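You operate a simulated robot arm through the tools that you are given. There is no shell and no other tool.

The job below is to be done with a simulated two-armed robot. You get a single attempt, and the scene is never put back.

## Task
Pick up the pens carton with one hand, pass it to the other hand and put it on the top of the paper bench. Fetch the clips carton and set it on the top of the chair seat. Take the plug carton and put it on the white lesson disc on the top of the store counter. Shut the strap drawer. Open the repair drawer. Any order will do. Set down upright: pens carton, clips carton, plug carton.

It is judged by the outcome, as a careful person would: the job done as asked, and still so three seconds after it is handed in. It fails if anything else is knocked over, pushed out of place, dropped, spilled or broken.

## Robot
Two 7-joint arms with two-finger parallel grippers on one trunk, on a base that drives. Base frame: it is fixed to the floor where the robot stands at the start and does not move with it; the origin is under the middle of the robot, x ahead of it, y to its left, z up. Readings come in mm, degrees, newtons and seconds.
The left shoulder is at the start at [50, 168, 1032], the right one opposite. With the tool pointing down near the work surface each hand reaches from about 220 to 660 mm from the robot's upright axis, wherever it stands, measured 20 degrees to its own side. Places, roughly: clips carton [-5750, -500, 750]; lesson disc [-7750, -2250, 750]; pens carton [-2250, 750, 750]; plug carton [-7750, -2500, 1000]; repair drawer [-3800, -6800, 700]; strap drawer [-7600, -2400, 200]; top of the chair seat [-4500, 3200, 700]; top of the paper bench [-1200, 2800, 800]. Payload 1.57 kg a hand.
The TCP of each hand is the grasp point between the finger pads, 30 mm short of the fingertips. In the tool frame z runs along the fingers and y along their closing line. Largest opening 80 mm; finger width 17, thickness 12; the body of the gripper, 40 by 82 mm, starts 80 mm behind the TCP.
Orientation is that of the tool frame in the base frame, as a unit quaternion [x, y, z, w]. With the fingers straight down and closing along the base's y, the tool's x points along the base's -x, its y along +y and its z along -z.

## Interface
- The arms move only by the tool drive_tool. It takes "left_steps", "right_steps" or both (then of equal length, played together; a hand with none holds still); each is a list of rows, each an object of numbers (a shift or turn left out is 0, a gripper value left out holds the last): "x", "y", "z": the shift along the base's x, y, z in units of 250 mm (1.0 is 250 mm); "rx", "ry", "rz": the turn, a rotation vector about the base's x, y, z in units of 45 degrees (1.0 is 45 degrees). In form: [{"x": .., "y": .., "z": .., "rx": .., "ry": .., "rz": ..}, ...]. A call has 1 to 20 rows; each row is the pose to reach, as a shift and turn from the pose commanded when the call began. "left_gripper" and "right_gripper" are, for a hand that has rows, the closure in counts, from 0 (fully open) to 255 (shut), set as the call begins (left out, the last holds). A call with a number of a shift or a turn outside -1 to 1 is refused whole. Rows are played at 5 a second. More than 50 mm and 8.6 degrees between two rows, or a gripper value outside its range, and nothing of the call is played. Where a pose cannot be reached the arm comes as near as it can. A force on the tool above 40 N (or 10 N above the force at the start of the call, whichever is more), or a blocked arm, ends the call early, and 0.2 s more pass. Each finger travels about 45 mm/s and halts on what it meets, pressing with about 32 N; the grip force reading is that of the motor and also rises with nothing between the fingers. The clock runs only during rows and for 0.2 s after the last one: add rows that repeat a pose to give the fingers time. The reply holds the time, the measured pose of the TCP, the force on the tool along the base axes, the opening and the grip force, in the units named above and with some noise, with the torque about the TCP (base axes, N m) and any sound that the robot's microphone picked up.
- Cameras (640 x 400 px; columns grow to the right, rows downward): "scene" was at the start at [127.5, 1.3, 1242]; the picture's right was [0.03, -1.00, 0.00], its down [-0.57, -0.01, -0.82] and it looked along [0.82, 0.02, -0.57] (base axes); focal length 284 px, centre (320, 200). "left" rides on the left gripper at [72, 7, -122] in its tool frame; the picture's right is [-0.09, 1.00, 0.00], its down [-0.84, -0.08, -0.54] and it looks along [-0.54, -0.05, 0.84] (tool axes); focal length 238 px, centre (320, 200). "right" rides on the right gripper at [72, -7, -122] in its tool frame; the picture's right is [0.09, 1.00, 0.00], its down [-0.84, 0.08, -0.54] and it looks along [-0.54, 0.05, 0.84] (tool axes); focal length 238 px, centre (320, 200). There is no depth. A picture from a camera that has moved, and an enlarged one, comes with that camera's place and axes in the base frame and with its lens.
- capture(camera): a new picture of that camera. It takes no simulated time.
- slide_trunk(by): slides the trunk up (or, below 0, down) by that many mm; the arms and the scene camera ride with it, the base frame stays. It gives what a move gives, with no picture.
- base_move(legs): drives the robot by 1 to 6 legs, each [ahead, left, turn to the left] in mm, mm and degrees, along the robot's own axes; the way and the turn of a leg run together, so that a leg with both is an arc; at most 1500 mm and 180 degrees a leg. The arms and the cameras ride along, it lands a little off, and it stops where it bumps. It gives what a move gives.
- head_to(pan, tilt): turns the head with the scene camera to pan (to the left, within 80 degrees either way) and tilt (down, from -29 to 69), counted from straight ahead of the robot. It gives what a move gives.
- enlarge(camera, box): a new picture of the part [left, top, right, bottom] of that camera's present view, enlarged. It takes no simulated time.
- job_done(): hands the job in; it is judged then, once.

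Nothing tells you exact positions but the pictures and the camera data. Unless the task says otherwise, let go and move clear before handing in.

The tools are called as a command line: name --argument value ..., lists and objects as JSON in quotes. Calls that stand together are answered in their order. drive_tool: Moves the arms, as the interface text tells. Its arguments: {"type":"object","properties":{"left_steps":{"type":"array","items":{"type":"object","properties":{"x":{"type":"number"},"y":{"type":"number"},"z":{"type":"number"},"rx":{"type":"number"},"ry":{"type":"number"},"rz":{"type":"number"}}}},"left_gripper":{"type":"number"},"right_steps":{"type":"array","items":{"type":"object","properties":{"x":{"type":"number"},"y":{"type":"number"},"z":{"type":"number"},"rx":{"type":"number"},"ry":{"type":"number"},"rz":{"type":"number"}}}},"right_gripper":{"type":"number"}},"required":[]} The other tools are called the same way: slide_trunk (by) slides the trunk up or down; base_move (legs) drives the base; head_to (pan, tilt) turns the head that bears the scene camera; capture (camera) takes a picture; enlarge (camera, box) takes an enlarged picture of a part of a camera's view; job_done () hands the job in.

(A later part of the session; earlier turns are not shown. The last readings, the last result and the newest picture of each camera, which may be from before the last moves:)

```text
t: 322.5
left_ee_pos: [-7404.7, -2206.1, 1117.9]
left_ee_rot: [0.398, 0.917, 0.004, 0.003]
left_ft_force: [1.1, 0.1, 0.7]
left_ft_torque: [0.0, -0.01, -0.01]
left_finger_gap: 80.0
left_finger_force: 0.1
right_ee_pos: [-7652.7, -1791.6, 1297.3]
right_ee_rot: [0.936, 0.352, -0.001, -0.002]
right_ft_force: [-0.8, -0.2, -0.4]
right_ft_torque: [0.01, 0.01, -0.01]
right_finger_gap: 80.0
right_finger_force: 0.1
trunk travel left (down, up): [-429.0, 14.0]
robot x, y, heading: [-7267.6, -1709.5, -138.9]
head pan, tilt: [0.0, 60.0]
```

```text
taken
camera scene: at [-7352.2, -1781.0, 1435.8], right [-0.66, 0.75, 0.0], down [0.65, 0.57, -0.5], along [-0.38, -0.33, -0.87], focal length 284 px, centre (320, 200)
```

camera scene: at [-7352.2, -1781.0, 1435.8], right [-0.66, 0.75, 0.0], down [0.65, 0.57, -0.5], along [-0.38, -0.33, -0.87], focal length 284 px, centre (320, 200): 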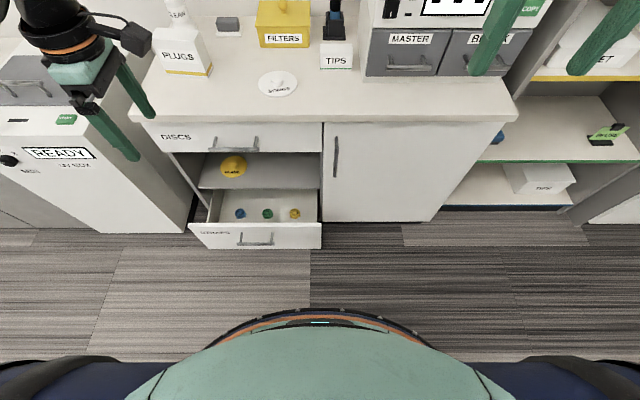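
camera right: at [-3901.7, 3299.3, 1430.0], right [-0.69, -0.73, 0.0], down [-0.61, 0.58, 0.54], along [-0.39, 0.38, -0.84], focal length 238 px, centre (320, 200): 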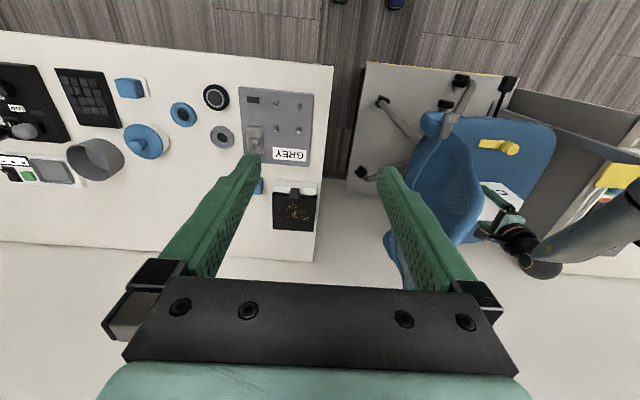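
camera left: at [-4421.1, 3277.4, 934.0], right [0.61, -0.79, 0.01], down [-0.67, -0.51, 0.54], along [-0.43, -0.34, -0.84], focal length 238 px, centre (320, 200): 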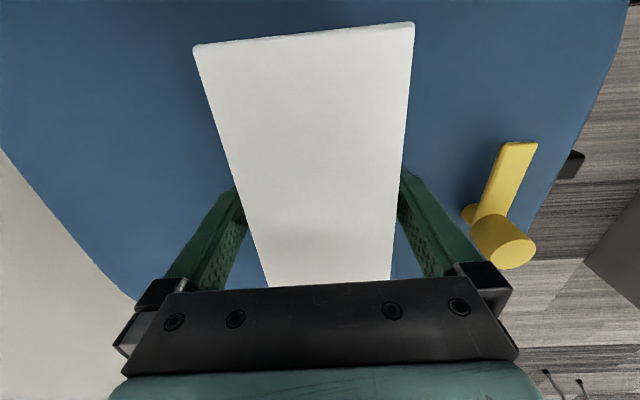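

The STRAPS drawer is the open lower one; the white disc lies on the counter in front of the FILTERS box, and the PLUGS carton is at left. I'll zoom for precise measurement.

enlarge --camera "scene" --box '[120, 0, 344, 140]'

enlarge --camera "scene" --box '[160, 110, 352, 230]'

head_to --pan 0 --tilt 35

enlarge --camera "scene" --box '[140, 130, 364, 270]'

enlarge --camera "scene" --box '[150, 280, 342, 400]'

```text
2.86 times, centred on (232, 70) of scene
camera zoom: at [-7352.2, -1781.0, 1435.8], right [-0.66, 0.75, 0.0], down [0.65, 0.57, -0.5], along [-0.38, -0.33, -0.87], focal length 810 px, centre (571, 571)
```

zoom: 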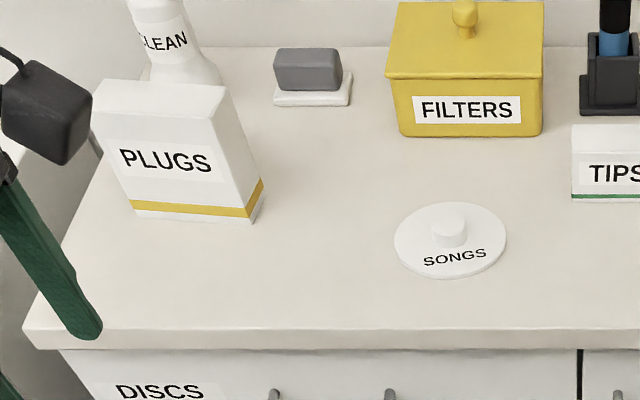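

```text
3.33 times, centred on (256, 170) of scene
camera zoom: at [-7352.2, -1781.0, 1435.8], right [-0.66, 0.75, 0.0], down [0.65, 0.57, -0.5], along [-0.38, -0.33, -0.87], focal length 945 px, centre (533, 300)
```

zoom: 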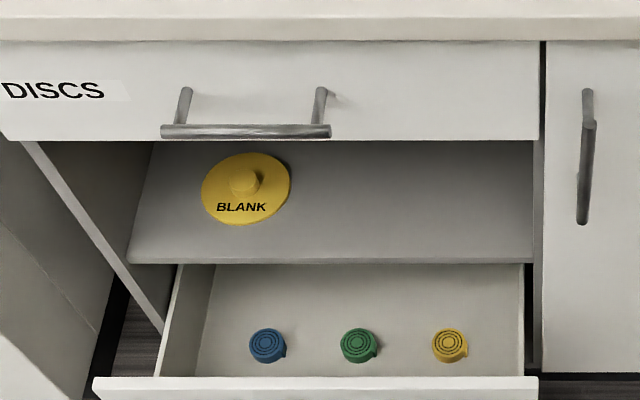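

```text
t: 323.4
left_ee_pos: [-7404.9, -2206.6, 1118.1]
left_ee_rot: [0.398, 0.917, 0.003, 0.001]
left_ft_force: [0.2, -0.6, 0.0]
left_ft_torque: [-0.01, -0.01, 0.0]
left_finger_gap: 80.1
left_finger_force: 0.0
right_ee_pos: [-7652.7, -1792.1, 1297.9]
right_ee_rot: [0.936, 0.352, -0.001, -0.001]
right_ft_force: [0.5, -0.2, -1.1]
right_ft_torque: [0.01, 0.0, -0.02]
right_finger_gap: 80.0
right_finger_force: 0.0
trunk travel left (down, up): [-429.0, 14.0]
robot x, y, heading: [-7270.8, -1709.9, -139.1]
head pan, tilt: [0.0, 35.0]
```

```text
2.86 times, centred on (252, 200) of scene
camera zoom: at [-7368.3, -1795.0, 1470.0], right [-0.66, 0.75, 0.0], down [0.43, 0.38, -0.82], along [-0.62, -0.54, -0.57], focal length 810 px, centre (514, 200)
```

zoom: 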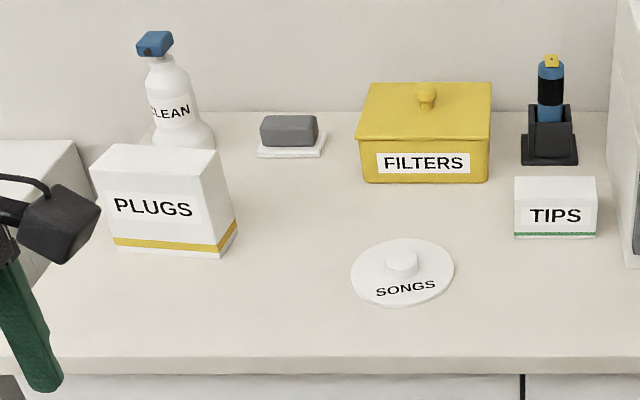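

```text
3.33 times, centred on (246, 340) of scene
camera zoom: at [-7368.3, -1795.0, 1470.0], right [-0.66, 0.75, 0.0], down [0.43, 0.38, -0.82], along [-0.62, -0.54, -0.57], focal length 945 px, centre (567, -267)
```

zoom: 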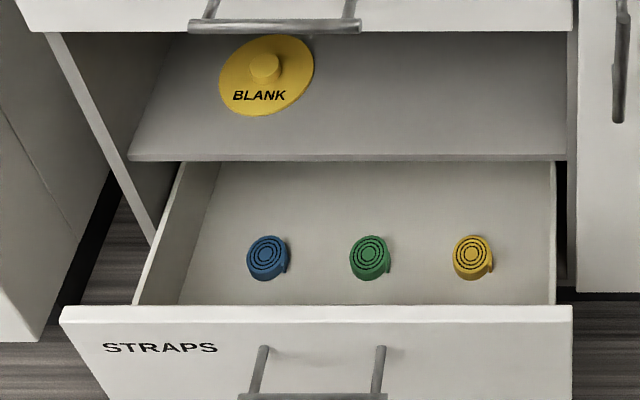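

The white disc (labelled SONGS, with a small centre knob) is the target. I'll zoom more on the PLUGS carton and the disc for exact geometry.

enlarge --camera "scene" --box '[165, 175, 229, 223]'

enlarge --camera "scene" --box '[250, 200, 314, 248]'

capture --camera "left"

capture --camera "right"

```text
8.33 times, centred on (197, 199) of scene
camera zoom: at [-7368.3, -1795.0, 1470.0], right [-0.66, 0.75, 0.0], down [0.43, 0.38, -0.82], along [-0.62, -0.54, -0.57], focal length 2363 px, centre (1345, 208)
```

zoom: 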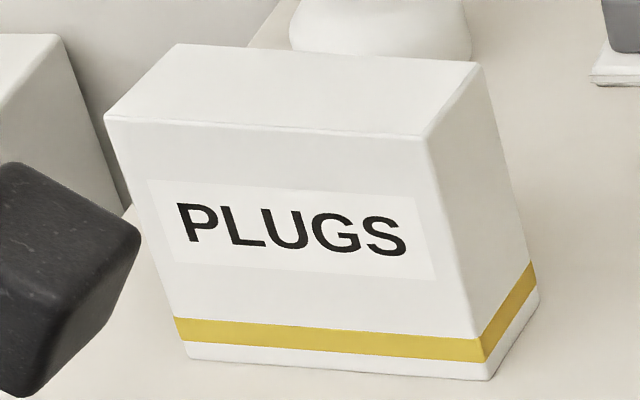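

```text
8.33 times, centred on (282, 224) of scene
camera zoom: at [-7368.3, -1795.0, 1470.0], right [-0.66, 0.75, 0.0], down [0.43, 0.38, -0.82], along [-0.62, -0.54, -0.57], focal length 2363 px, centre (637, 0)
```

zoom: 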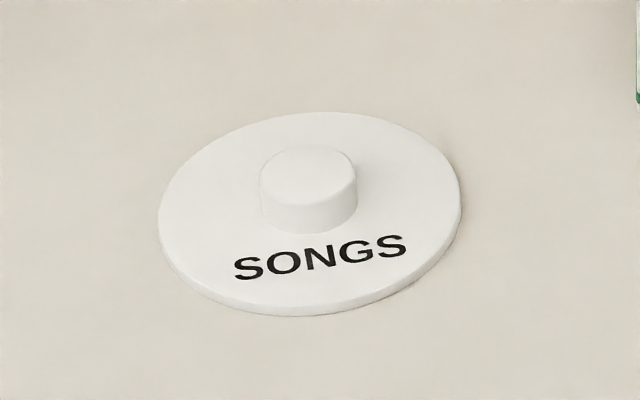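

```text
taken
camera left: at [-7450.6, -2149.2, 1239.7], right [0.79, 0.61, 0.01], down [0.51, -0.67, 0.54], along [0.34, -0.43, -0.84], focal length 238 px, centre (320, 200)
```

left: 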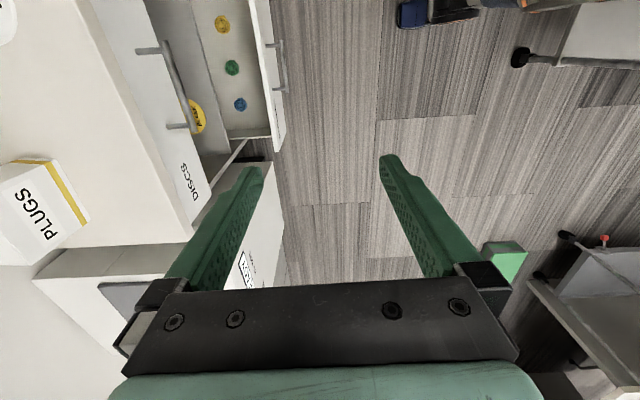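

```text
taken
camera right: at [-7602.3, -1738.8, 1419.3], right [0.72, -0.69, 0.0], down [-0.58, -0.61, 0.54], along [-0.38, -0.39, -0.84], focal length 238 px, centre (320, 200)
```

right: 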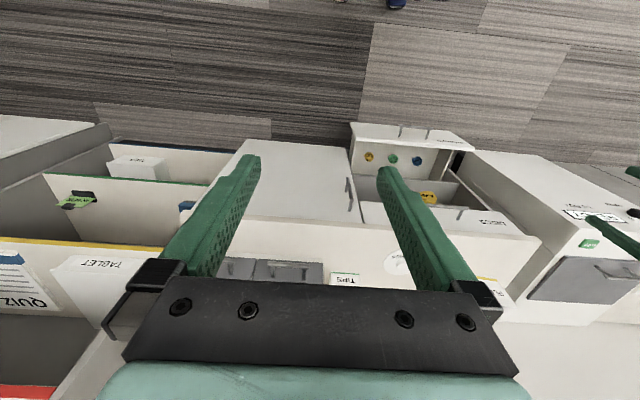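

Counter top ≈ 850 mm; PLUGS is ~130×55×120 mm. First I'll close the STRAPS drawer (its front at z≲290, open ~90 mm), since it's in the way of the base. I'll unrotate the left hand and lower the trunk.

drive_tool --left_steps '[{"rz": -0.17}, {"rz": -0.34}, {"rz": -0.5}, {"rz": -0.67}, {"rz": -0.84}, {"rz": -1.0}]'

drive_tool --left_gripper 255 --left_steps '[{"rz": -0.17}, {"rz": -0.34}, {"rz": -0.5}, {"rz": -0.67}, {"rz": -0.84}, {"rz": -1.0}]'

slide_trunk --by -300

head_to --pan 15 --tilt 40

capture --camera "scene"

```text
t: 324.8
left_ee_pos: [-7404.8, -2205.7, 1117.2]
left_ee_rot: [0.72, 0.694, 0.002, 0.003]
left_ft_force: [-0.1, -0.8, -1.2]
left_ft_torque: [-0.04, -0.01, -0.02]
left_finger_gap: 79.9
left_finger_force: 0.1
right_ee_pos: [-7652.0, -1791.5, 1297.2]
right_ee_rot: [0.936, 0.352, -0.001, -0.002]
right_ft_force: [-0.2, 0.3, 0.6]
right_ft_torque: [0.02, 0.03, 0.02]
right_finger_gap: 80.0
right_finger_force: 0.1
trunk travel left (down, up): [-429.0, 14.0]
robot x, y, heading: [-7272.2, -1710.4, -138.7]
head pan, tilt: [0.0, 35.0]
```

```text
t: 326.2
left_ee_pos: [-7404.4, -2205.5, 1117.9]
left_ee_rot: [0.931, 0.365, 0.0, 0.003]
left_ft_force: [-0.3, -0.1, -0.3]
left_ft_torque: [-0.01, 0.0, -0.04]
left_finger_gap: 0.1
left_finger_force: 21.4
right_ee_pos: [-7652.8, -1791.3, 1298.2]
right_ee_rot: [0.936, 0.352, -0.001, -0.001]
right_ft_force: [0.4, 0.0, -0.4]
right_ft_torque: [0.0, 0.01, 0.0]
right_finger_gap: 80.0
right_finger_force: 0.2
trunk travel left (down, up): [-429.0, 14.0]
robot x, y, heading: [-7272.9, -1706.6, -139.0]
head pan, tilt: [0.0, 35.0]
```

```text
t: 329.2
left_ee_pos: [-7406.0, -2206.6, 818.0]
left_ee_rot: [0.93, 0.367, 0.001, 0.004]
left_ft_force: [-0.4, -1.1, 0.0]
left_ft_torque: [0.01, 0.0, -0.01]
left_finger_gap: 0.3
left_finger_force: 21.5
right_ee_pos: [-7652.4, -1790.6, 997.7]
right_ee_rot: [0.936, 0.352, -0.002, -0.002]
right_ft_force: [-0.6, 1.1, -0.6]
right_ft_torque: [0.0, 0.04, 0.01]
right_finger_gap: 80.0
right_finger_force: 0.2
trunk travel left (down, up): [-129.0, 314.0]
robot x, y, heading: [-7271.2, -1710.2, -138.9]
head pan, tilt: [0.0, 35.0]
```

```text
t: 329.9
left_ee_pos: [-7405.2, -2206.6, 818.3]
left_ee_rot: [0.93, 0.367, 0.001, 0.004]
left_ft_force: [-0.4, 0.0, -0.8]
left_ft_torque: [0.01, 0.0, 0.05]
left_finger_gap: 0.0
left_finger_force: 21.6
right_ee_pos: [-7653.7, -1791.4, 997.4]
right_ee_rot: [0.936, 0.352, -0.002, -0.002]
right_ft_force: [0.3, 0.1, 0.6]
right_ft_torque: [0.01, 0.03, 0.01]
right_finger_gap: 79.7
right_finger_force: 0.0
trunk travel left (down, up): [-129.0, 314.0]
robot x, y, heading: [-7269.7, -1705.0, -139.0]
head pan, tilt: [15.0, 40.0]
```

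```text
taken
camera scene: at [-7349.4, -1807.7, 1162.5], right [-0.83, 0.56, 0.0], down [0.36, 0.53, -0.77], along [-0.43, -0.64, -0.64], focal length 284 px, centre (320, 200)
```

scene: 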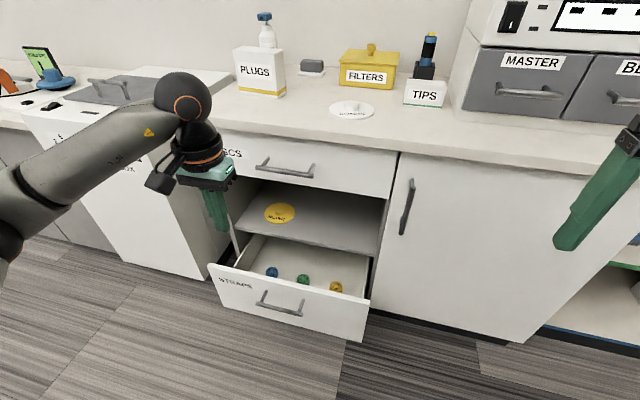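

The drawer front (z up to ~340) sticks out ~100–145 mm. I'll lower the trunk fully, move 150 mm closer, and bring the closed left fingers down in front of the drawer, pitched forward.

slide_trunk --by -128

base_move --legs '[[140, 0, 0]]'

drive_tool --left_steps '[{"z": -0.16}, {"z": -0.32}, {"z": -0.48}, {"z": -0.64}, {"z": -0.8}]'

head_to --pan 25 --tilt 50

capture --camera "scene"

```text
t: 331.5
left_ee_pos: [-7405.5, -2205.9, 690.7]
left_ee_rot: [0.93, 0.367, 0.001, 0.004]
left_ft_force: [1.0, -0.7, -0.6]
left_ft_torque: [0.01, 0.02, 0.0]
left_finger_gap: 0.0
left_finger_force: 21.2
right_ee_pos: [-7652.7, -1790.8, 870.8]
right_ee_rot: [0.936, 0.352, -0.002, -0.002]
right_ft_force: [0.3, -0.6, -0.3]
right_ft_torque: [0.02, -0.02, 0.02]
right_finger_gap: 79.9
right_finger_force: 0.1
trunk travel left (down, up): [-1.0, 442.0]
robot x, y, heading: [-7270.7, -1712.1, -138.7]
head pan, tilt: [15.0, 40.0]
```

```text
t: 332.8
left_ee_pos: [-7509.9, -2297.4, 690.4]
left_ee_rot: [0.93, 0.367, 0.0, 0.003]
left_ft_force: [-0.5, -0.1, 0.1]
left_ft_torque: [-0.05, 0.05, -0.01]
left_finger_gap: 0.3
left_finger_force: 20.9
right_ee_pos: [-7758.1, -1882.5, 869.6]
right_ee_rot: [0.936, 0.352, -0.003, -0.002]
right_ft_force: [1.6, 0.7, 0.5]
right_ft_torque: [0.02, 0.02, -0.01]
right_finger_gap: 80.1
right_finger_force: 0.1
trunk travel left (down, up): [-1.0, 442.0]
robot x, y, heading: [-7372.5, -1802.1, -138.8]
head pan, tilt: [15.0, 40.0]
```

```text
t: 334.0
left_ee_pos: [-7509.8, -2298.5, 490.0]
left_ee_rot: [0.93, 0.367, 0.0, 0.004]
left_ft_force: [0.3, -0.1, 0.6]
left_ft_torque: [0.0, -0.02, 0.01]
left_finger_gap: 0.0
left_finger_force: 21.4
right_ee_pos: [-7757.7, -1882.7, 869.9]
right_ee_rot: [0.936, 0.352, -0.002, -0.001]
right_ft_force: [0.6, 0.7, -0.8]
right_ft_torque: [-0.03, 0.01, 0.0]
right_finger_gap: 80.0
right_finger_force: 0.0
trunk travel left (down, up): [-1.0, 442.0]
robot x, y, heading: [-7380.5, -1802.5, -138.8]
head pan, tilt: [15.0, 40.0]
```

```text
t: 334.8
left_ee_pos: [-7510.3, -2298.5, 490.0]
left_ee_rot: [0.93, 0.368, 0.0, 0.004]
left_ft_force: [-0.4, 0.4, 0.4]
left_ft_torque: [0.01, -0.04, 0.01]
left_finger_gap: 0.0
left_finger_force: 21.2
right_ee_pos: [-7757.7, -1883.2, 868.9]
right_ee_rot: [0.936, 0.351, -0.002, -0.002]
right_ft_force: [0.0, -0.2, 0.4]
right_ft_torque: [0.01, 0.0, -0.02]
right_finger_gap: 80.1
right_finger_force: 0.0
trunk travel left (down, up): [-1.0, 442.0]
robot x, y, heading: [-7377.7, -1801.1, -138.7]
head pan, tilt: [25.0, 50.0]
```

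```text
taken
camera scene: at [-7438.2, -1899.1, 1020.4], right [-0.91, 0.41, 0.0], down [0.31, 0.7, -0.64], along [-0.26, -0.59, -0.77], focal length 284 px, centre (320, 200)
```

scene: 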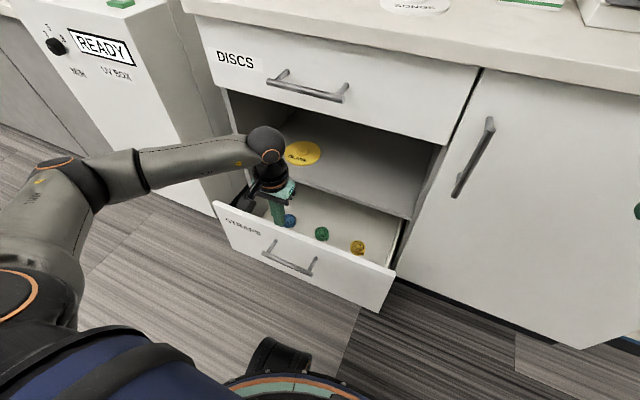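

drive_tool --left_steps '[{"z": -0.09, "rx": -0.11, "ry": 0.125}, {"z": -0.18, "rx": -0.22, "ry": 0.25}, {"z": -0.27, "rx": -0.33, "ry": 0.376}, {"z": -0.36, "rx": -0.439, "ry": 0.502}]'

capture --camera "scene"

capture --camera "left"

```text
t: 335.8
left_ee_pos: [-7510.2, -2297.3, 401.2]
left_ee_rot: [0.898, 0.355, -0.243, 0.09]
left_ft_force: [0.3, 0.3, 0.9]
left_ft_torque: [0.04, -0.01, 0.02]
left_finger_gap: 0.1
left_finger_force: 21.5
right_ee_pos: [-7757.4, -1882.9, 869.3]
right_ee_rot: [0.936, 0.352, -0.003, -0.001]
right_ft_force: [0.1, 0.3, 0.2]
right_ft_torque: [0.05, -0.02, 0.01]
right_finger_gap: 80.2
right_finger_force: 0.1
trunk travel left (down, up): [-1.0, 442.0]
robot x, y, heading: [-7379.4, -1802.2, -139.1]
head pan, tilt: [25.0, 50.0]
```

```text
taken
camera scene: at [-7438.2, -1899.1, 1020.4], right [-0.91, 0.41, 0.0], down [0.31, 0.7, -0.64], along [-0.26, -0.59, -0.77], focal length 284 px, centre (320, 200)
```

scene: 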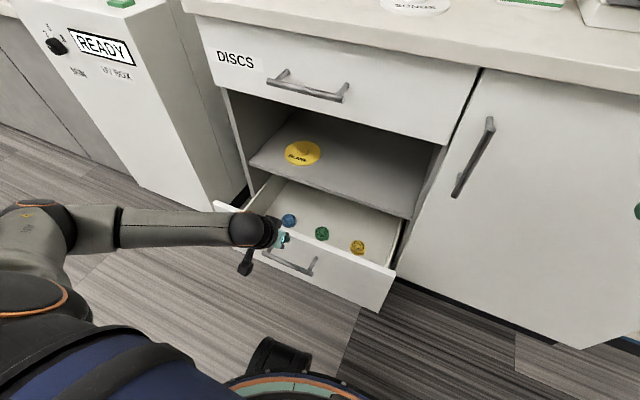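

```text
taken
camera left: at [-7414.9, -2218.0, 468.8], right [0.62, -0.78, 0.03], down [-0.38, -0.26, 0.89], along [-0.69, -0.57, -0.46], focal length 238 px, centre (320, 200)
```

left: 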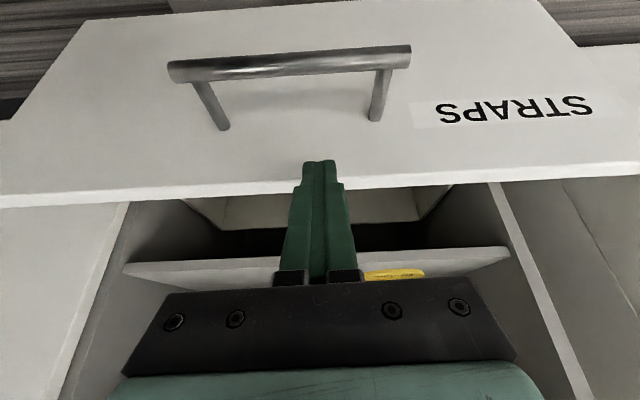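

The handle is at mid-height, so I'll push the panel just to the right of it. Pitch 30° more, lower and shift right 105 mm.

drive_tool --left_steps '[{"x": -0.055, "y": 0.063, "z": -0.07, "rx": -0.088, "ry": 0.1}, {"x": -0.11, "y": 0.127, "z": -0.14, "rx": -0.176, "ry": 0.201}, {"x": -0.165, "y": 0.19, "z": -0.22, "rx": -0.264, "ry": 0.301}, {"x": -0.22, "y": 0.253, "z": -0.29, "rx": -0.352, "ry": 0.402}, {"x": -0.276, "y": 0.317, "z": -0.364, "rx": -0.439, "ry": 0.502}]'

capture --camera "scene"

capture --camera "left"

```text
t: 336.8
left_ee_pos: [-7574.5, -2248.5, 344.3]
left_ee_rot: [0.85, 0.251, -0.462, 0.04]
left_ft_force: [-2.7, 0.8, 3.1]
left_ft_torque: [-0.04, 0.12, -0.06]
left_finger_gap: 0.1
left_finger_force: 21.4
left hand out of reach, approached as far as the arm can: row 1, 2, 3, 4, 5
right_ee_pos: [-7758.8, -1882.4, 868.4]
right_ee_rot: [0.936, 0.351, -0.001, -0.003]
right_ft_force: [0.2, -0.4, -0.3]
right_ft_torque: [-0.03, 0.02, 0.03]
right_finger_gap: 80.0
right_finger_force: 0.0
trunk travel left (down, up): [-1.0, 442.0]
robot x, y, heading: [-7377.6, -1800.3, -139.0]
head pan, tilt: [25.0, 50.0]
stopped in row 5 (left hand): the force on the tool passed its limit at 76 N (the readings are from after the stop); the commanded pose is now the measured one
```

```text
taken
camera scene: at [-7438.6, -1899.2, 1020.3], right [-0.91, 0.41, 0.0], down [0.31, 0.7, -0.64], along [-0.26, -0.59, -0.77], focal length 284 px, centre (320, 200)
```

scene: 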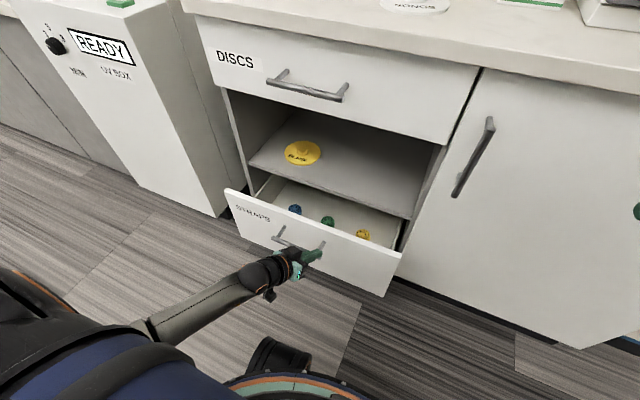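

```text
taken
camera left: at [-7446.6, -2189.0, 355.8], right [0.42, -0.9, -0.09], down [0.0, -0.1, 1.0], along [-0.91, -0.42, -0.04], focal length 238 px, centre (320, 200)
```

left: 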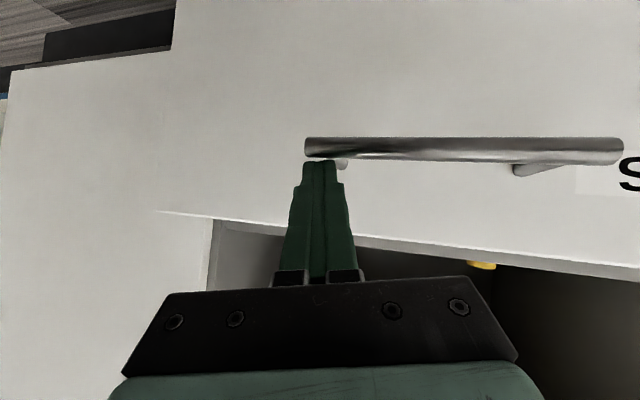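

The last pose was out of reach and it pressed the drawer inward a bit (harmless direction). I'll back the hand off along its axis and use a gentler pitch.

drive_tool --left_steps '[{"x": 0.092, "y": 0.036, "z": 0.068}, {"x": 0.184, "y": 0.072, "z": 0.137}]'

capture --camera "scene"

```text
t: 337.4
left_ee_pos: [-7527.6, -2230.9, 375.7]
left_ee_rot: [0.851, 0.253, -0.458, 0.04]
left_ft_force: [-0.7, 0.3, 0.4]
left_ft_torque: [-0.01, 0.02, 0.03]
left_finger_gap: 0.0
left_finger_force: 21.5
right_ee_pos: [-7757.7, -1882.8, 868.7]
right_ee_rot: [0.936, 0.351, -0.001, -0.001]
right_ft_force: [0.2, 0.0, 0.0]
right_ft_torque: [0.0, -0.01, 0.0]
right_finger_gap: 80.0
right_finger_force: 0.0
trunk travel left (down, up): [-1.0, 442.0]
robot x, y, heading: [-7375.0, -1800.7, -139.0]
head pan, tilt: [25.0, 50.0]
```

```text
taken
camera scene: at [-7438.4, -1899.2, 1020.3], right [-0.91, 0.41, 0.0], down [0.31, 0.7, -0.64], along [-0.26, -0.59, -0.77], focal length 284 px, centre (320, 200)
```

scene: 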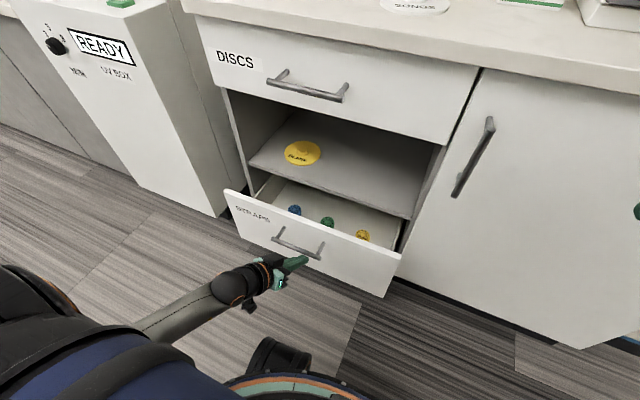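

drive_tool --left_steps '[{"x": -0.02, "y": 0.02, "z": 0.1, "rx": 0.027, "ry": -0.113, "rz": 0.047}, {"x": -0.05, "y": 0.05, "z": 0.2, "rx": 0.055, "ry": -0.226, "rz": 0.094}, {"x": -0.08, "y": 0.076, "z": 0.28, "rx": 0.082, "ry": -0.339, "rz": 0.141}, {"x": -0.1, "y": 0.1, "z": 0.35, "rx": 0.109, "ry": -0.452, "rz": 0.188}, {"x": -0.129, "y": 0.127, "z": 0.416, "rx": 0.137, "ry": -0.565, "rz": 0.235}]'

capture --camera "scene"

capture --camera "left"

```text
t: 338.6
left_ee_pos: [-7549.7, -2203.3, 476.4]
left_ee_rot: [0.9, 0.357, -0.233, 0.087]
left_ft_force: [-3.7, 5.3, -0.7]
left_ft_torque: [-0.47, -0.31, 0.31]
left_finger_gap: 0.0
left_finger_force: 21.9
left hand out of reach, approached as far as the arm can: row 2, 3, 4
right_ee_pos: [-7757.8, -1882.8, 869.3]
right_ee_rot: [0.936, 0.352, -0.002, -0.001]
right_ft_force: [1.3, 0.2, -0.3]
right_ft_torque: [0.03, 0.04, -0.03]
right_finger_gap: 80.1
right_finger_force: 0.1
trunk travel left (down, up): [-1.0, 442.0]
robot x, y, heading: [-7376.8, -1802.4, -138.9]
head pan, tilt: [25.0, 50.0]
```

```text
taken
camera scene: at [-7438.6, -1899.0, 1020.3], right [-0.91, 0.41, 0.0], down [0.31, 0.7, -0.64], along [-0.26, -0.59, -0.77], focal length 284 px, centre (320, 200)
```

scene: 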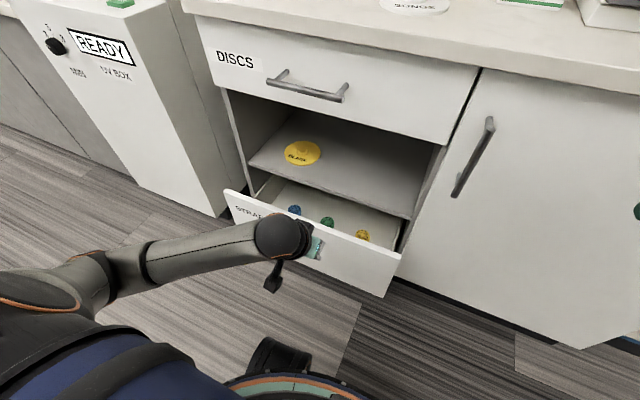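

```text
taken
camera left: at [-7456.6, -2125.6, 548.4], right [0.62, -0.78, 0.03], down [-0.39, -0.27, 0.88], along [-0.68, -0.56, -0.47], focal length 238 px, centre (320, 200)
```

left: 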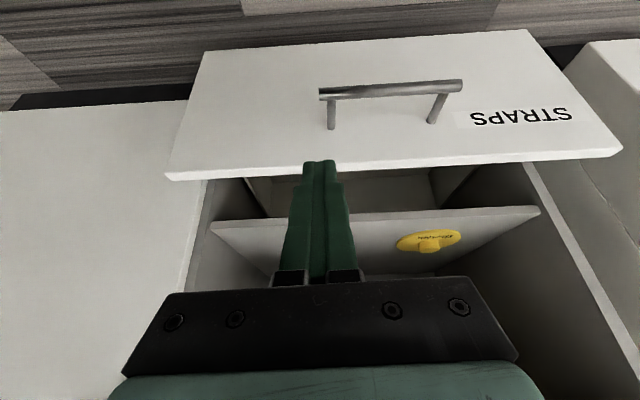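

The panel face is now about 540 mm ahead of my axis (already pushed ~58 mm). With 30° pitch the arm is comfortable; I'll lower to push height and then push forward.

drive_tool --left_steps '[{"x": -0.04, "y": -0.022, "z": -0.15}, {"x": -0.08, "y": -0.045, "z": -0.31}, {"x": -0.12, "y": -0.068, "z": -0.47}, {"x": -0.165, "y": -0.091, "z": -0.62}]'

capture --camera "left"

```text
t: 339.6
left_ee_pos: [-7599.7, -2221.0, 325.1]
left_ee_rot: [0.905, 0.338, -0.242, 0.09]
left_ft_force: [0.4, 0.1, -0.1]
left_ft_torque: [-0.02, 0.02, -0.02]
left_finger_gap: 0.0
left_finger_force: 21.8
right_ee_pos: [-7757.8, -1883.6, 868.5]
right_ee_rot: [0.936, 0.352, -0.001, -0.001]
right_ft_force: [0.2, -0.5, -0.1]
right_ft_torque: [0.01, 0.04, -0.01]
right_finger_gap: 80.0
right_finger_force: 0.0
trunk travel left (down, up): [-1.0, 442.0]
robot x, y, heading: [-7376.7, -1799.5, -139.0]
head pan, tilt: [25.0, 50.0]
```

```text
taken
camera left: at [-7503.0, -2144.8, 395.8], right [0.59, -0.8, 0.05], down [-0.4, -0.24, 0.89], along [-0.7, -0.54, -0.46], focal length 238 px, centre (320, 200)
```

left: 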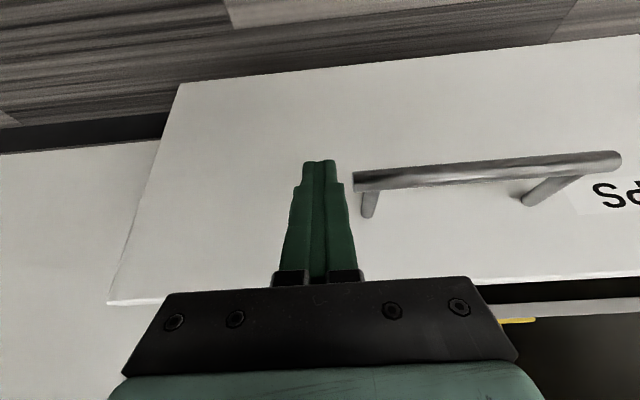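

Clear of the handle. Now push straight forward.

drive_tool --left_steps '[{"x": -0.06, "y": -0.052}, {"x": -0.12, "y": -0.105}, {"x": -0.18, "y": -0.157}, {"x": -0.24, "y": -0.21}, {"x": -0.3, "y": -0.262}, {"x": -0.36, "y": -0.315}]'

capture --camera "scene"

capture --camera "left"

```text
t: 341.0
left_ee_pos: [-7690.1, -2299.3, 325.9]
left_ee_rot: [0.905, 0.338, -0.241, 0.09]
left_ft_force: [0.4, -0.2, -0.2]
left_ft_torque: [0.0, 0.01, 0.0]
left_finger_gap: 0.0
left_finger_force: 21.6
right_ee_pos: [-7756.6, -1882.6, 869.2]
right_ee_rot: [0.937, 0.35, -0.001, -0.002]
right_ft_force: [0.3, -0.9, 0.2]
right_ft_torque: [-0.02, -0.01, -0.02]
right_finger_gap: 80.1
right_finger_force: 0.1
trunk travel left (down, up): [-1.0, 442.0]
robot x, y, heading: [-7378.7, -1803.0, -139.2]
head pan, tilt: [25.0, 50.0]
```

```text
taken
camera scene: at [-7438.4, -1899.2, 1020.3], right [-0.91, 0.41, 0.0], down [0.31, 0.7, -0.64], along [-0.26, -0.59, -0.77], focal length 284 px, centre (320, 200)
```

scene: 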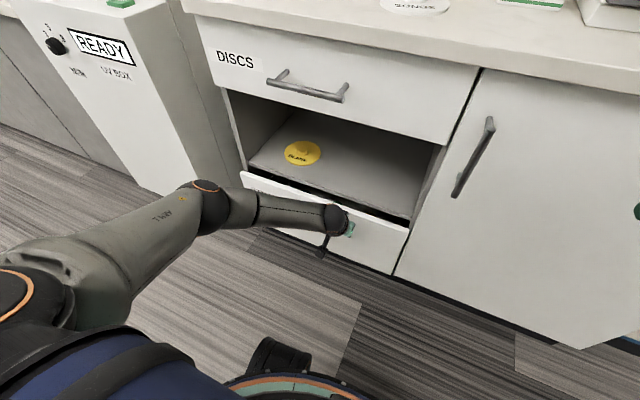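

```text
taken
camera left: at [-7593.7, -2224.3, 396.4], right [0.59, -0.8, 0.05], down [-0.4, -0.24, 0.89], along [-0.7, -0.54, -0.46], focal length 238 px, centre (320, 200)
```

left: 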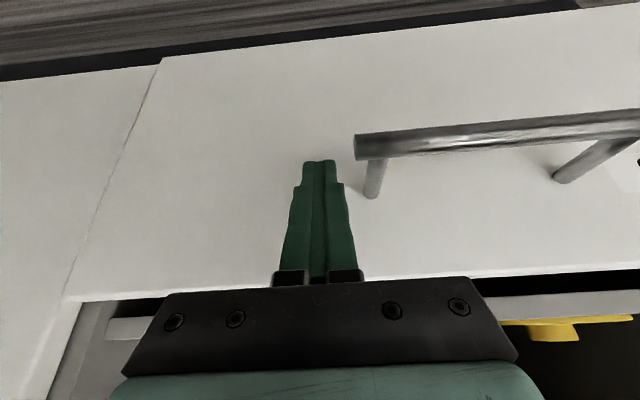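

Nearly closed. Continue pushing gently until it stops.

drive_tool --left_steps '[{"x": -0.03, "y": -0.026}, {"x": -0.06, "y": -0.052}, {"x": -0.09, "y": -0.079}, {"x": -0.12, "y": -0.105}]'

capture --camera "scene"

capture --camera "left"

```text
t: 341.7
left_ee_pos: [-7702.3, -2309.1, 321.6]
left_ee_rot: [0.907, 0.338, -0.234, 0.087]
left_ft_force: [0.5, 0.0, -0.7]
left_ft_torque: [-0.01, 0.01, -0.01]
left_finger_gap: 0.1
left_finger_force: 21.5
right_ee_pos: [-7757.8, -1882.5, 868.1]
right_ee_rot: [0.936, 0.352, -0.002, -0.001]
right_ft_force: [-0.1, 0.1, -0.6]
right_ft_torque: [0.02, 0.01, 0.0]
right_finger_gap: 80.1
right_finger_force: 0.2
trunk travel left (down, up): [-1.0, 442.0]
robot x, y, heading: [-7378.5, -1803.2, -138.9]
head pan, tilt: [25.0, 50.0]
stopped in row 3 (left hand): the force on the tool passed its limit at 104 N (the readings are from after the stop); the commanded pose is now the measured one
```

```text
taken
camera scene: at [-7437.9, -1898.9, 1020.2], right [-0.91, 0.4, 0.0], down [0.31, 0.7, -0.64], along [-0.26, -0.59, -0.77], focal length 284 px, centre (320, 200)
```

scene: 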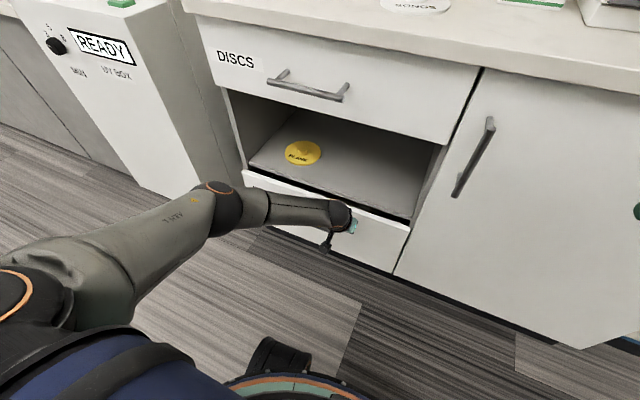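

```text
taken
camera left: at [-7606.6, -2232.9, 393.3], right [0.59, -0.8, 0.04], down [-0.41, -0.25, 0.88], along [-0.7, -0.54, -0.48], focal length 238 px, centre (320, 200)
```

left: 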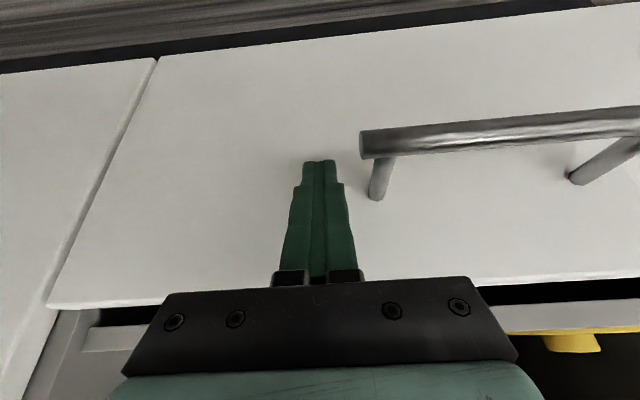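

The drawer hit its end stop. I'll withdraw the hand straight back, raise it, and verify the drawer is flush.

drive_tool --left_steps '[{"x": 0.08, "y": 0.07}, {"x": 0.2, "y": 0.175}, {"x": 0.32, "y": 0.28}, {"x": 0.42, "y": 0.367, "z": 0.06}, {"x": 0.42, "y": 0.367, "z": 0.2}, {"x": 0.42, "y": 0.367, "z": 0.34}]'

drive_tool --left_steps '[{"z": 0.12, "rx": 0.11, "ry": -0.125}, {"z": 0.24, "rx": 0.22, "ry": -0.25}, {"z": 0.36, "rx": 0.33, "ry": -0.376}, {"z": 0.48, "rx": 0.439, "ry": -0.502}]'

capture --camera "scene"

enlarge --camera "scene" --box '[220, 130, 444, 290]'

```text
t: 343.1
left_ee_pos: [-7597.0, -2217.1, 405.3]
left_ee_rot: [0.907, 0.339, -0.233, 0.088]
left_ft_force: [0.3, -0.1, -0.5]
left_ft_torque: [-0.02, -0.01, -0.03]
left_finger_gap: 0.0
left_finger_force: 21.6
right_ee_pos: [-7757.6, -1882.8, 867.5]
right_ee_rot: [0.936, 0.352, -0.001, -0.001]
right_ft_force: [-0.4, 0.5, -0.8]
right_ft_torque: [-0.04, -0.01, 0.01]
right_finger_gap: 80.0
right_finger_force: 0.1
trunk travel left (down, up): [-1.0, 442.0]
robot x, y, heading: [-7372.1, -1802.5, -139.1]
head pan, tilt: [25.0, 50.0]
```

```text
t: 344.1
left_ee_pos: [-7595.5, -2216.8, 526.5]
left_ee_rot: [0.937, 0.35, 0.009, -0.005]
left_ft_force: [-0.1, -0.2, 0.3]
left_ft_torque: [0.03, -0.01, 0.03]
left_finger_gap: 0.0
left_finger_force: 21.1
right_ee_pos: [-7757.3, -1883.4, 869.3]
right_ee_rot: [0.936, 0.352, -0.001, -0.001]
right_ft_force: [0.1, 0.2, 0.6]
right_ft_torque: [0.02, -0.02, 0.01]
right_finger_gap: 79.9
right_finger_force: 0.0
trunk travel left (down, up): [-1.0, 442.0]
robot x, y, heading: [-7378.8, -1800.6, -138.8]
head pan, tilt: [25.0, 50.0]
```

```text
taken
camera scene: at [-7437.9, -1898.9, 1020.3], right [-0.91, 0.4, 0.0], down [0.31, 0.7, -0.64], along [-0.26, -0.59, -0.77], focal length 284 px, centre (320, 200)
```

scene: 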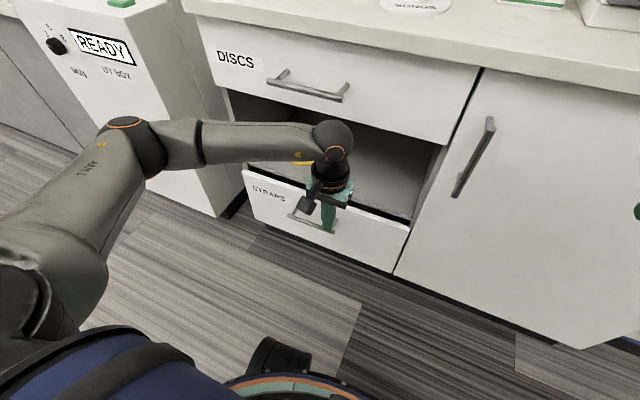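

```text
2.50 times, centred on (332, 210) of scene
camera zoom: at [-7437.9, -1898.9, 1020.3], right [-0.91, 0.4, 0.0], down [0.31, 0.7, -0.64], along [-0.26, -0.59, -0.77], focal length 709 px, centre (290, 175)
```

zoom: 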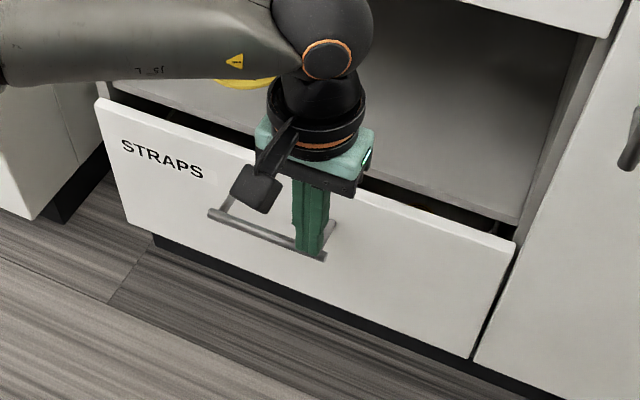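

The STRAPS drawer is closed. Now for the PLUGS carton: pull the left hand back slightly, raise the trunk by 310 mm, rotate the left hand 90° and open it.

drive_tool --left_gripper 0 --left_steps '[{"x": 0.09, "y": 0.08}, {"x": 0.18, "y": 0.158}]'

slide_trunk --by 320

drive_tool --left_steps '[{"z": 0.16, "rz": 0.17}, {"z": 0.32, "rz": 0.34}, {"z": 0.48, "rz": 0.5}, {"z": 0.64, "rz": 0.67}, {"z": 0.8, "rz": 0.84}, {"z": 0.96, "rz": 1.0}]'

drive_tool --left_steps '[{"rz": 0.17}, {"rz": 0.34}, {"rz": 0.5}, {"rz": 0.67}, {"rz": 0.84}, {"rz": 1.0}]'

head_to --pan 10 --tilt 30

capture --camera "scene"

```text
t: 344.7
left_ee_pos: [-7551.3, -2176.4, 527.2]
left_ee_rot: [0.937, 0.35, 0.009, -0.004]
left_ft_force: [0.0, 0.8, 0.2]
left_ft_torque: [-0.02, -0.03, -0.03]
left_finger_gap: 49.6
left_finger_force: 0.0
right_ee_pos: [-7757.3, -1882.7, 868.8]
right_ee_rot: [0.936, 0.352, -0.002, -0.002]
right_ft_force: [0.7, 0.3, -1.1]
right_ft_torque: [-0.02, -0.01, 0.02]
right_finger_gap: 80.1
right_finger_force: 0.0
trunk travel left (down, up): [-1.0, 442.0]
robot x, y, heading: [-7376.8, -1800.9, -138.9]
head pan, tilt: [25.0, 50.0]
```

```text
t: 347.9
left_ee_pos: [-7549.7, -2176.6, 846.0]
left_ee_rot: [0.937, 0.35, 0.009, -0.003]
left_ft_force: [0.1, -0.2, -0.5]
left_ft_torque: [0.04, 0.0, -0.04]
left_finger_gap: 80.0
left_finger_force: 0.1
right_ee_pos: [-7757.9, -1883.1, 1189.2]
right_ee_rot: [0.936, 0.352, -0.001, -0.002]
right_ft_force: [0.1, -0.3, -1.2]
right_ft_torque: [-0.01, 0.0, 0.0]
right_finger_gap: 80.0
right_finger_force: 0.1
trunk travel left (down, up): [-321.0, 122.0]
robot x, y, heading: [-7377.6, -1801.9, -138.8]
head pan, tilt: [25.0, 50.0]
```

```text
t: 349.2
left_ee_pos: [-7551.1, -2176.3, 1086.0]
left_ee_rot: [0.73, 0.684, 0.007, -0.007]
left_ft_force: [-0.3, 0.5, 0.6]
left_ft_torque: [-0.01, -0.03, 0.01]
left_finger_gap: 80.2
left_finger_force: 0.1
right_ee_pos: [-7756.8, -1881.8, 1189.2]
right_ee_rot: [0.936, 0.351, -0.002, -0.002]
right_ft_force: [-0.1, -0.3, -0.1]
right_ft_torque: [-0.03, 0.01, 0.04]
right_finger_gap: 79.9
right_finger_force: 0.2
trunk travel left (down, up): [-321.0, 122.0]
robot x, y, heading: [-7376.6, -1800.6, -139.0]
head pan, tilt: [25.0, 50.0]
```

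```text
t: 350.6
left_ee_pos: [-7551.3, -2176.5, 1086.5]
left_ee_rot: [0.413, 0.911, 0.004, -0.009]
left_ft_force: [0.0, -0.2, -0.2]
left_ft_torque: [0.0, 0.04, 0.0]
left_finger_gap: 80.1
left_finger_force: 0.0
right_ee_pos: [-7757.9, -1883.5, 1188.3]
right_ee_rot: [0.936, 0.352, -0.002, -0.002]
right_ft_force: [-0.4, -0.3, -0.2]
right_ft_torque: [-0.01, 0.03, 0.02]
right_finger_gap: 80.0
right_finger_force: 0.1
trunk travel left (down, up): [-321.0, 122.0]
robot x, y, heading: [-7377.9, -1802.2, -138.8]
head pan, tilt: [25.0, 50.0]
```

```text
t: 351.5
left_ee_pos: [-7550.2, -2175.2, 1086.3]
left_ee_rot: [0.414, 0.91, 0.003, -0.009]
left_ft_force: [-0.9, -0.7, 0.7]
left_ft_torque: [-0.01, -0.05, -0.01]
left_finger_gap: 79.9
left_finger_force: 0.0
right_ee_pos: [-7756.6, -1883.0, 1189.0]
right_ee_rot: [0.936, 0.352, -0.002, -0.002]
right_ft_force: [0.8, 0.2, -0.7]
right_ft_torque: [0.01, 0.0, 0.0]
right_finger_gap: 80.3
right_finger_force: 0.1
trunk travel left (down, up): [-321.0, 122.0]
robot x, y, heading: [-7374.6, -1798.9, -138.9]
head pan, tilt: [10.0, 30.0]
```

```text
taken
camera scene: at [-7463.5, -1898.9, 1369.8], right [-0.78, 0.63, 0.0], down [0.31, 0.39, -0.87], along [-0.54, -0.67, -0.5], focal length 284 px, centre (320, 200)
```

scene: 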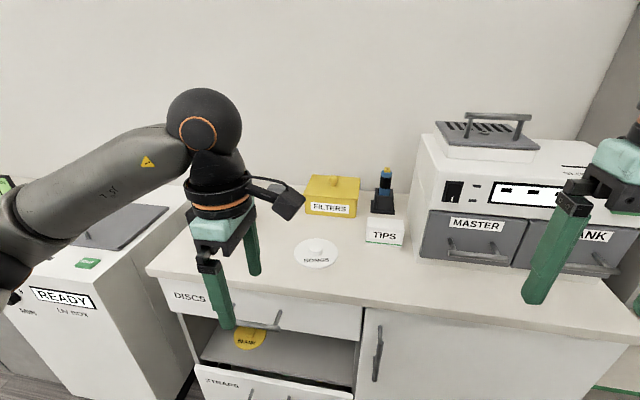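

Next I'll strafe left 200 mm and move forward 185 mm so the PLUGS carton comes within the left hand's reach.

base_move --legs '[[0, 190, 0], [180, 0, 0]]'

head_to --pan 10 --tilt 45

capture --camera "scene"

capture --camera "left"

```text
t: 354.9
left_ee_pos: [-7563.7, -2437.6, 1086.7]
left_ee_rot: [0.414, 0.91, 0.003, -0.009]
left_ft_force: [0.2, -0.3, 0.4]
left_ft_torque: [0.0, 0.0, 0.01]
left_finger_gap: 80.1
left_finger_force: 0.1
right_ee_pos: [-7769.7, -2144.0, 1188.6]
right_ee_rot: [0.936, 0.351, 0.0, -0.001]
right_ft_force: [-0.5, -0.3, 0.0]
right_ft_torque: [0.0, -0.03, 0.03]
right_finger_gap: 79.7
right_finger_force: 0.0
trunk travel left (down, up): [-321.0, 122.0]
robot x, y, heading: [-7390.2, -2062.9, -138.7]
head pan, tilt: [10.0, 30.0]
```

```text
t: 355.6
left_ee_pos: [-7563.2, -2436.5, 1086.5]
left_ee_rot: [0.415, 0.91, 0.004, -0.008]
left_ft_force: [0.2, 0.2, -0.1]
left_ft_torque: [0.0, -0.04, -0.06]
left_finger_gap: 80.0
left_finger_force: 0.0
right_ee_pos: [-7769.5, -2142.8, 1189.7]
right_ee_rot: [0.936, 0.352, -0.002, -0.001]
right_ft_force: [0.2, 0.6, 0.1]
right_ft_torque: [0.01, 0.0, 0.04]
right_finger_gap: 80.0
right_finger_force: 0.0
trunk travel left (down, up): [-321.0, 122.0]
robot x, y, heading: [-7387.2, -2060.7, -138.9]
head pan, tilt: [10.0, 45.0]
```

```text
taken
camera scene: at [-7469.7, -2152.0, 1347.3], right [-0.78, 0.63, 0.0], down [0.44, 0.55, -0.71], along [-0.44, -0.55, -0.71], focal length 284 px, centre (320, 200)
```

scene: 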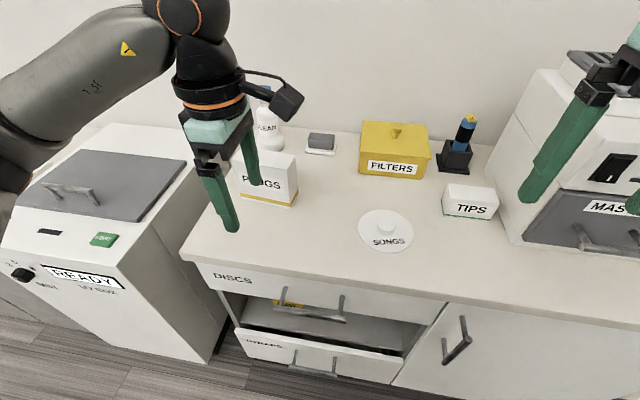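

```text
taken
camera left: at [-7604.6, -2379.4, 1210.0], right [0.81, 0.58, 0.0], down [0.5, -0.69, 0.53], along [0.31, -0.43, -0.85], focal length 238 px, centre (320, 200)
```

left: 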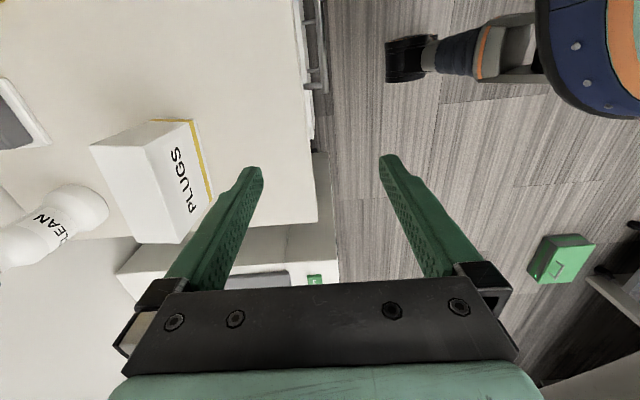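

Now move the left hand above the PLUGS carton, rotating 6° to match its yaw and removing a 1° tilt.

drive_tool --left_steps '[{"x": -0.088, "y": -0.13, "z": 0, "rx": -0.003, "ry": -0.003, "rz": -0.023}, {"x": -0.176, "y": -0.26, "z": 0, "rx": -0.006, "ry": -0.006, "rz": -0.046}, {"x": -0.264, "y": -0.39, "z": -0.04, "rx": -0.009, "ry": -0.009, "rz": -0.069}, {"x": -0.352, "y": -0.52, "z": -0.1, "rx": -0.012, "ry": -0.012, "rz": -0.092}, {"x": -0.44, "y": -0.65, "z": -0.16, "rx": -0.015, "ry": -0.015, "rz": -0.115}, {"x": -0.528, "y": -0.782, "z": -0.2, "rx": -0.016, "ry": -0.018, "rz": -0.138}]'

capture --camera "left"

capture --camera "scene"

```text
t: 357.0
left_ee_pos: [-7693.6, -2633.1, 1037.4]
left_ee_rot: [0.464, 0.886, 0.0, 0.001]
left_ft_force: [-1.0, 0.1, 0.1]
left_ft_torque: [-0.01, 0.02, 0.02]
left_finger_gap: 80.1
left_finger_force: 0.1
right_ee_pos: [-7769.7, -2142.7, 1189.1]
right_ee_rot: [0.936, 0.352, -0.002, -0.001]
right_ft_force: [-0.6, -0.8, 0.2]
right_ft_torque: [0.01, -0.01, 0.0]
right_finger_gap: 80.1
right_finger_force: 0.1
trunk travel left (down, up): [-321.0, 122.0]
robot x, y, heading: [-7386.3, -2061.2, -138.9]
head pan, tilt: [10.0, 45.0]
```

```text
taken
camera left: at [-7731.9, -2568.8, 1158.7], right [0.87, 0.49, 0.0], down [0.41, -0.73, 0.54], along [0.27, -0.47, -0.84], focal length 238 px, centre (320, 200)
```

left: 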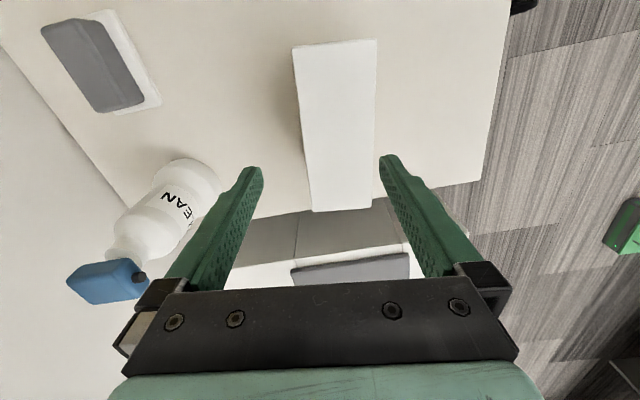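

```text
taken
camera scene: at [-7470.4, -2151.7, 1347.2], right [-0.78, 0.63, 0.0], down [0.44, 0.55, -0.71], along [-0.44, -0.55, -0.71], focal length 284 px, centre (320, 200)
```

scene: 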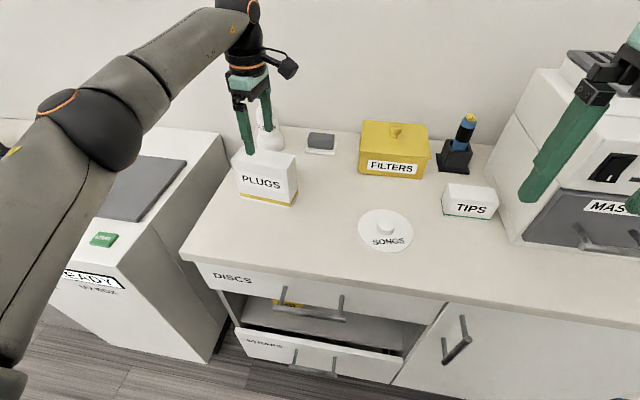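

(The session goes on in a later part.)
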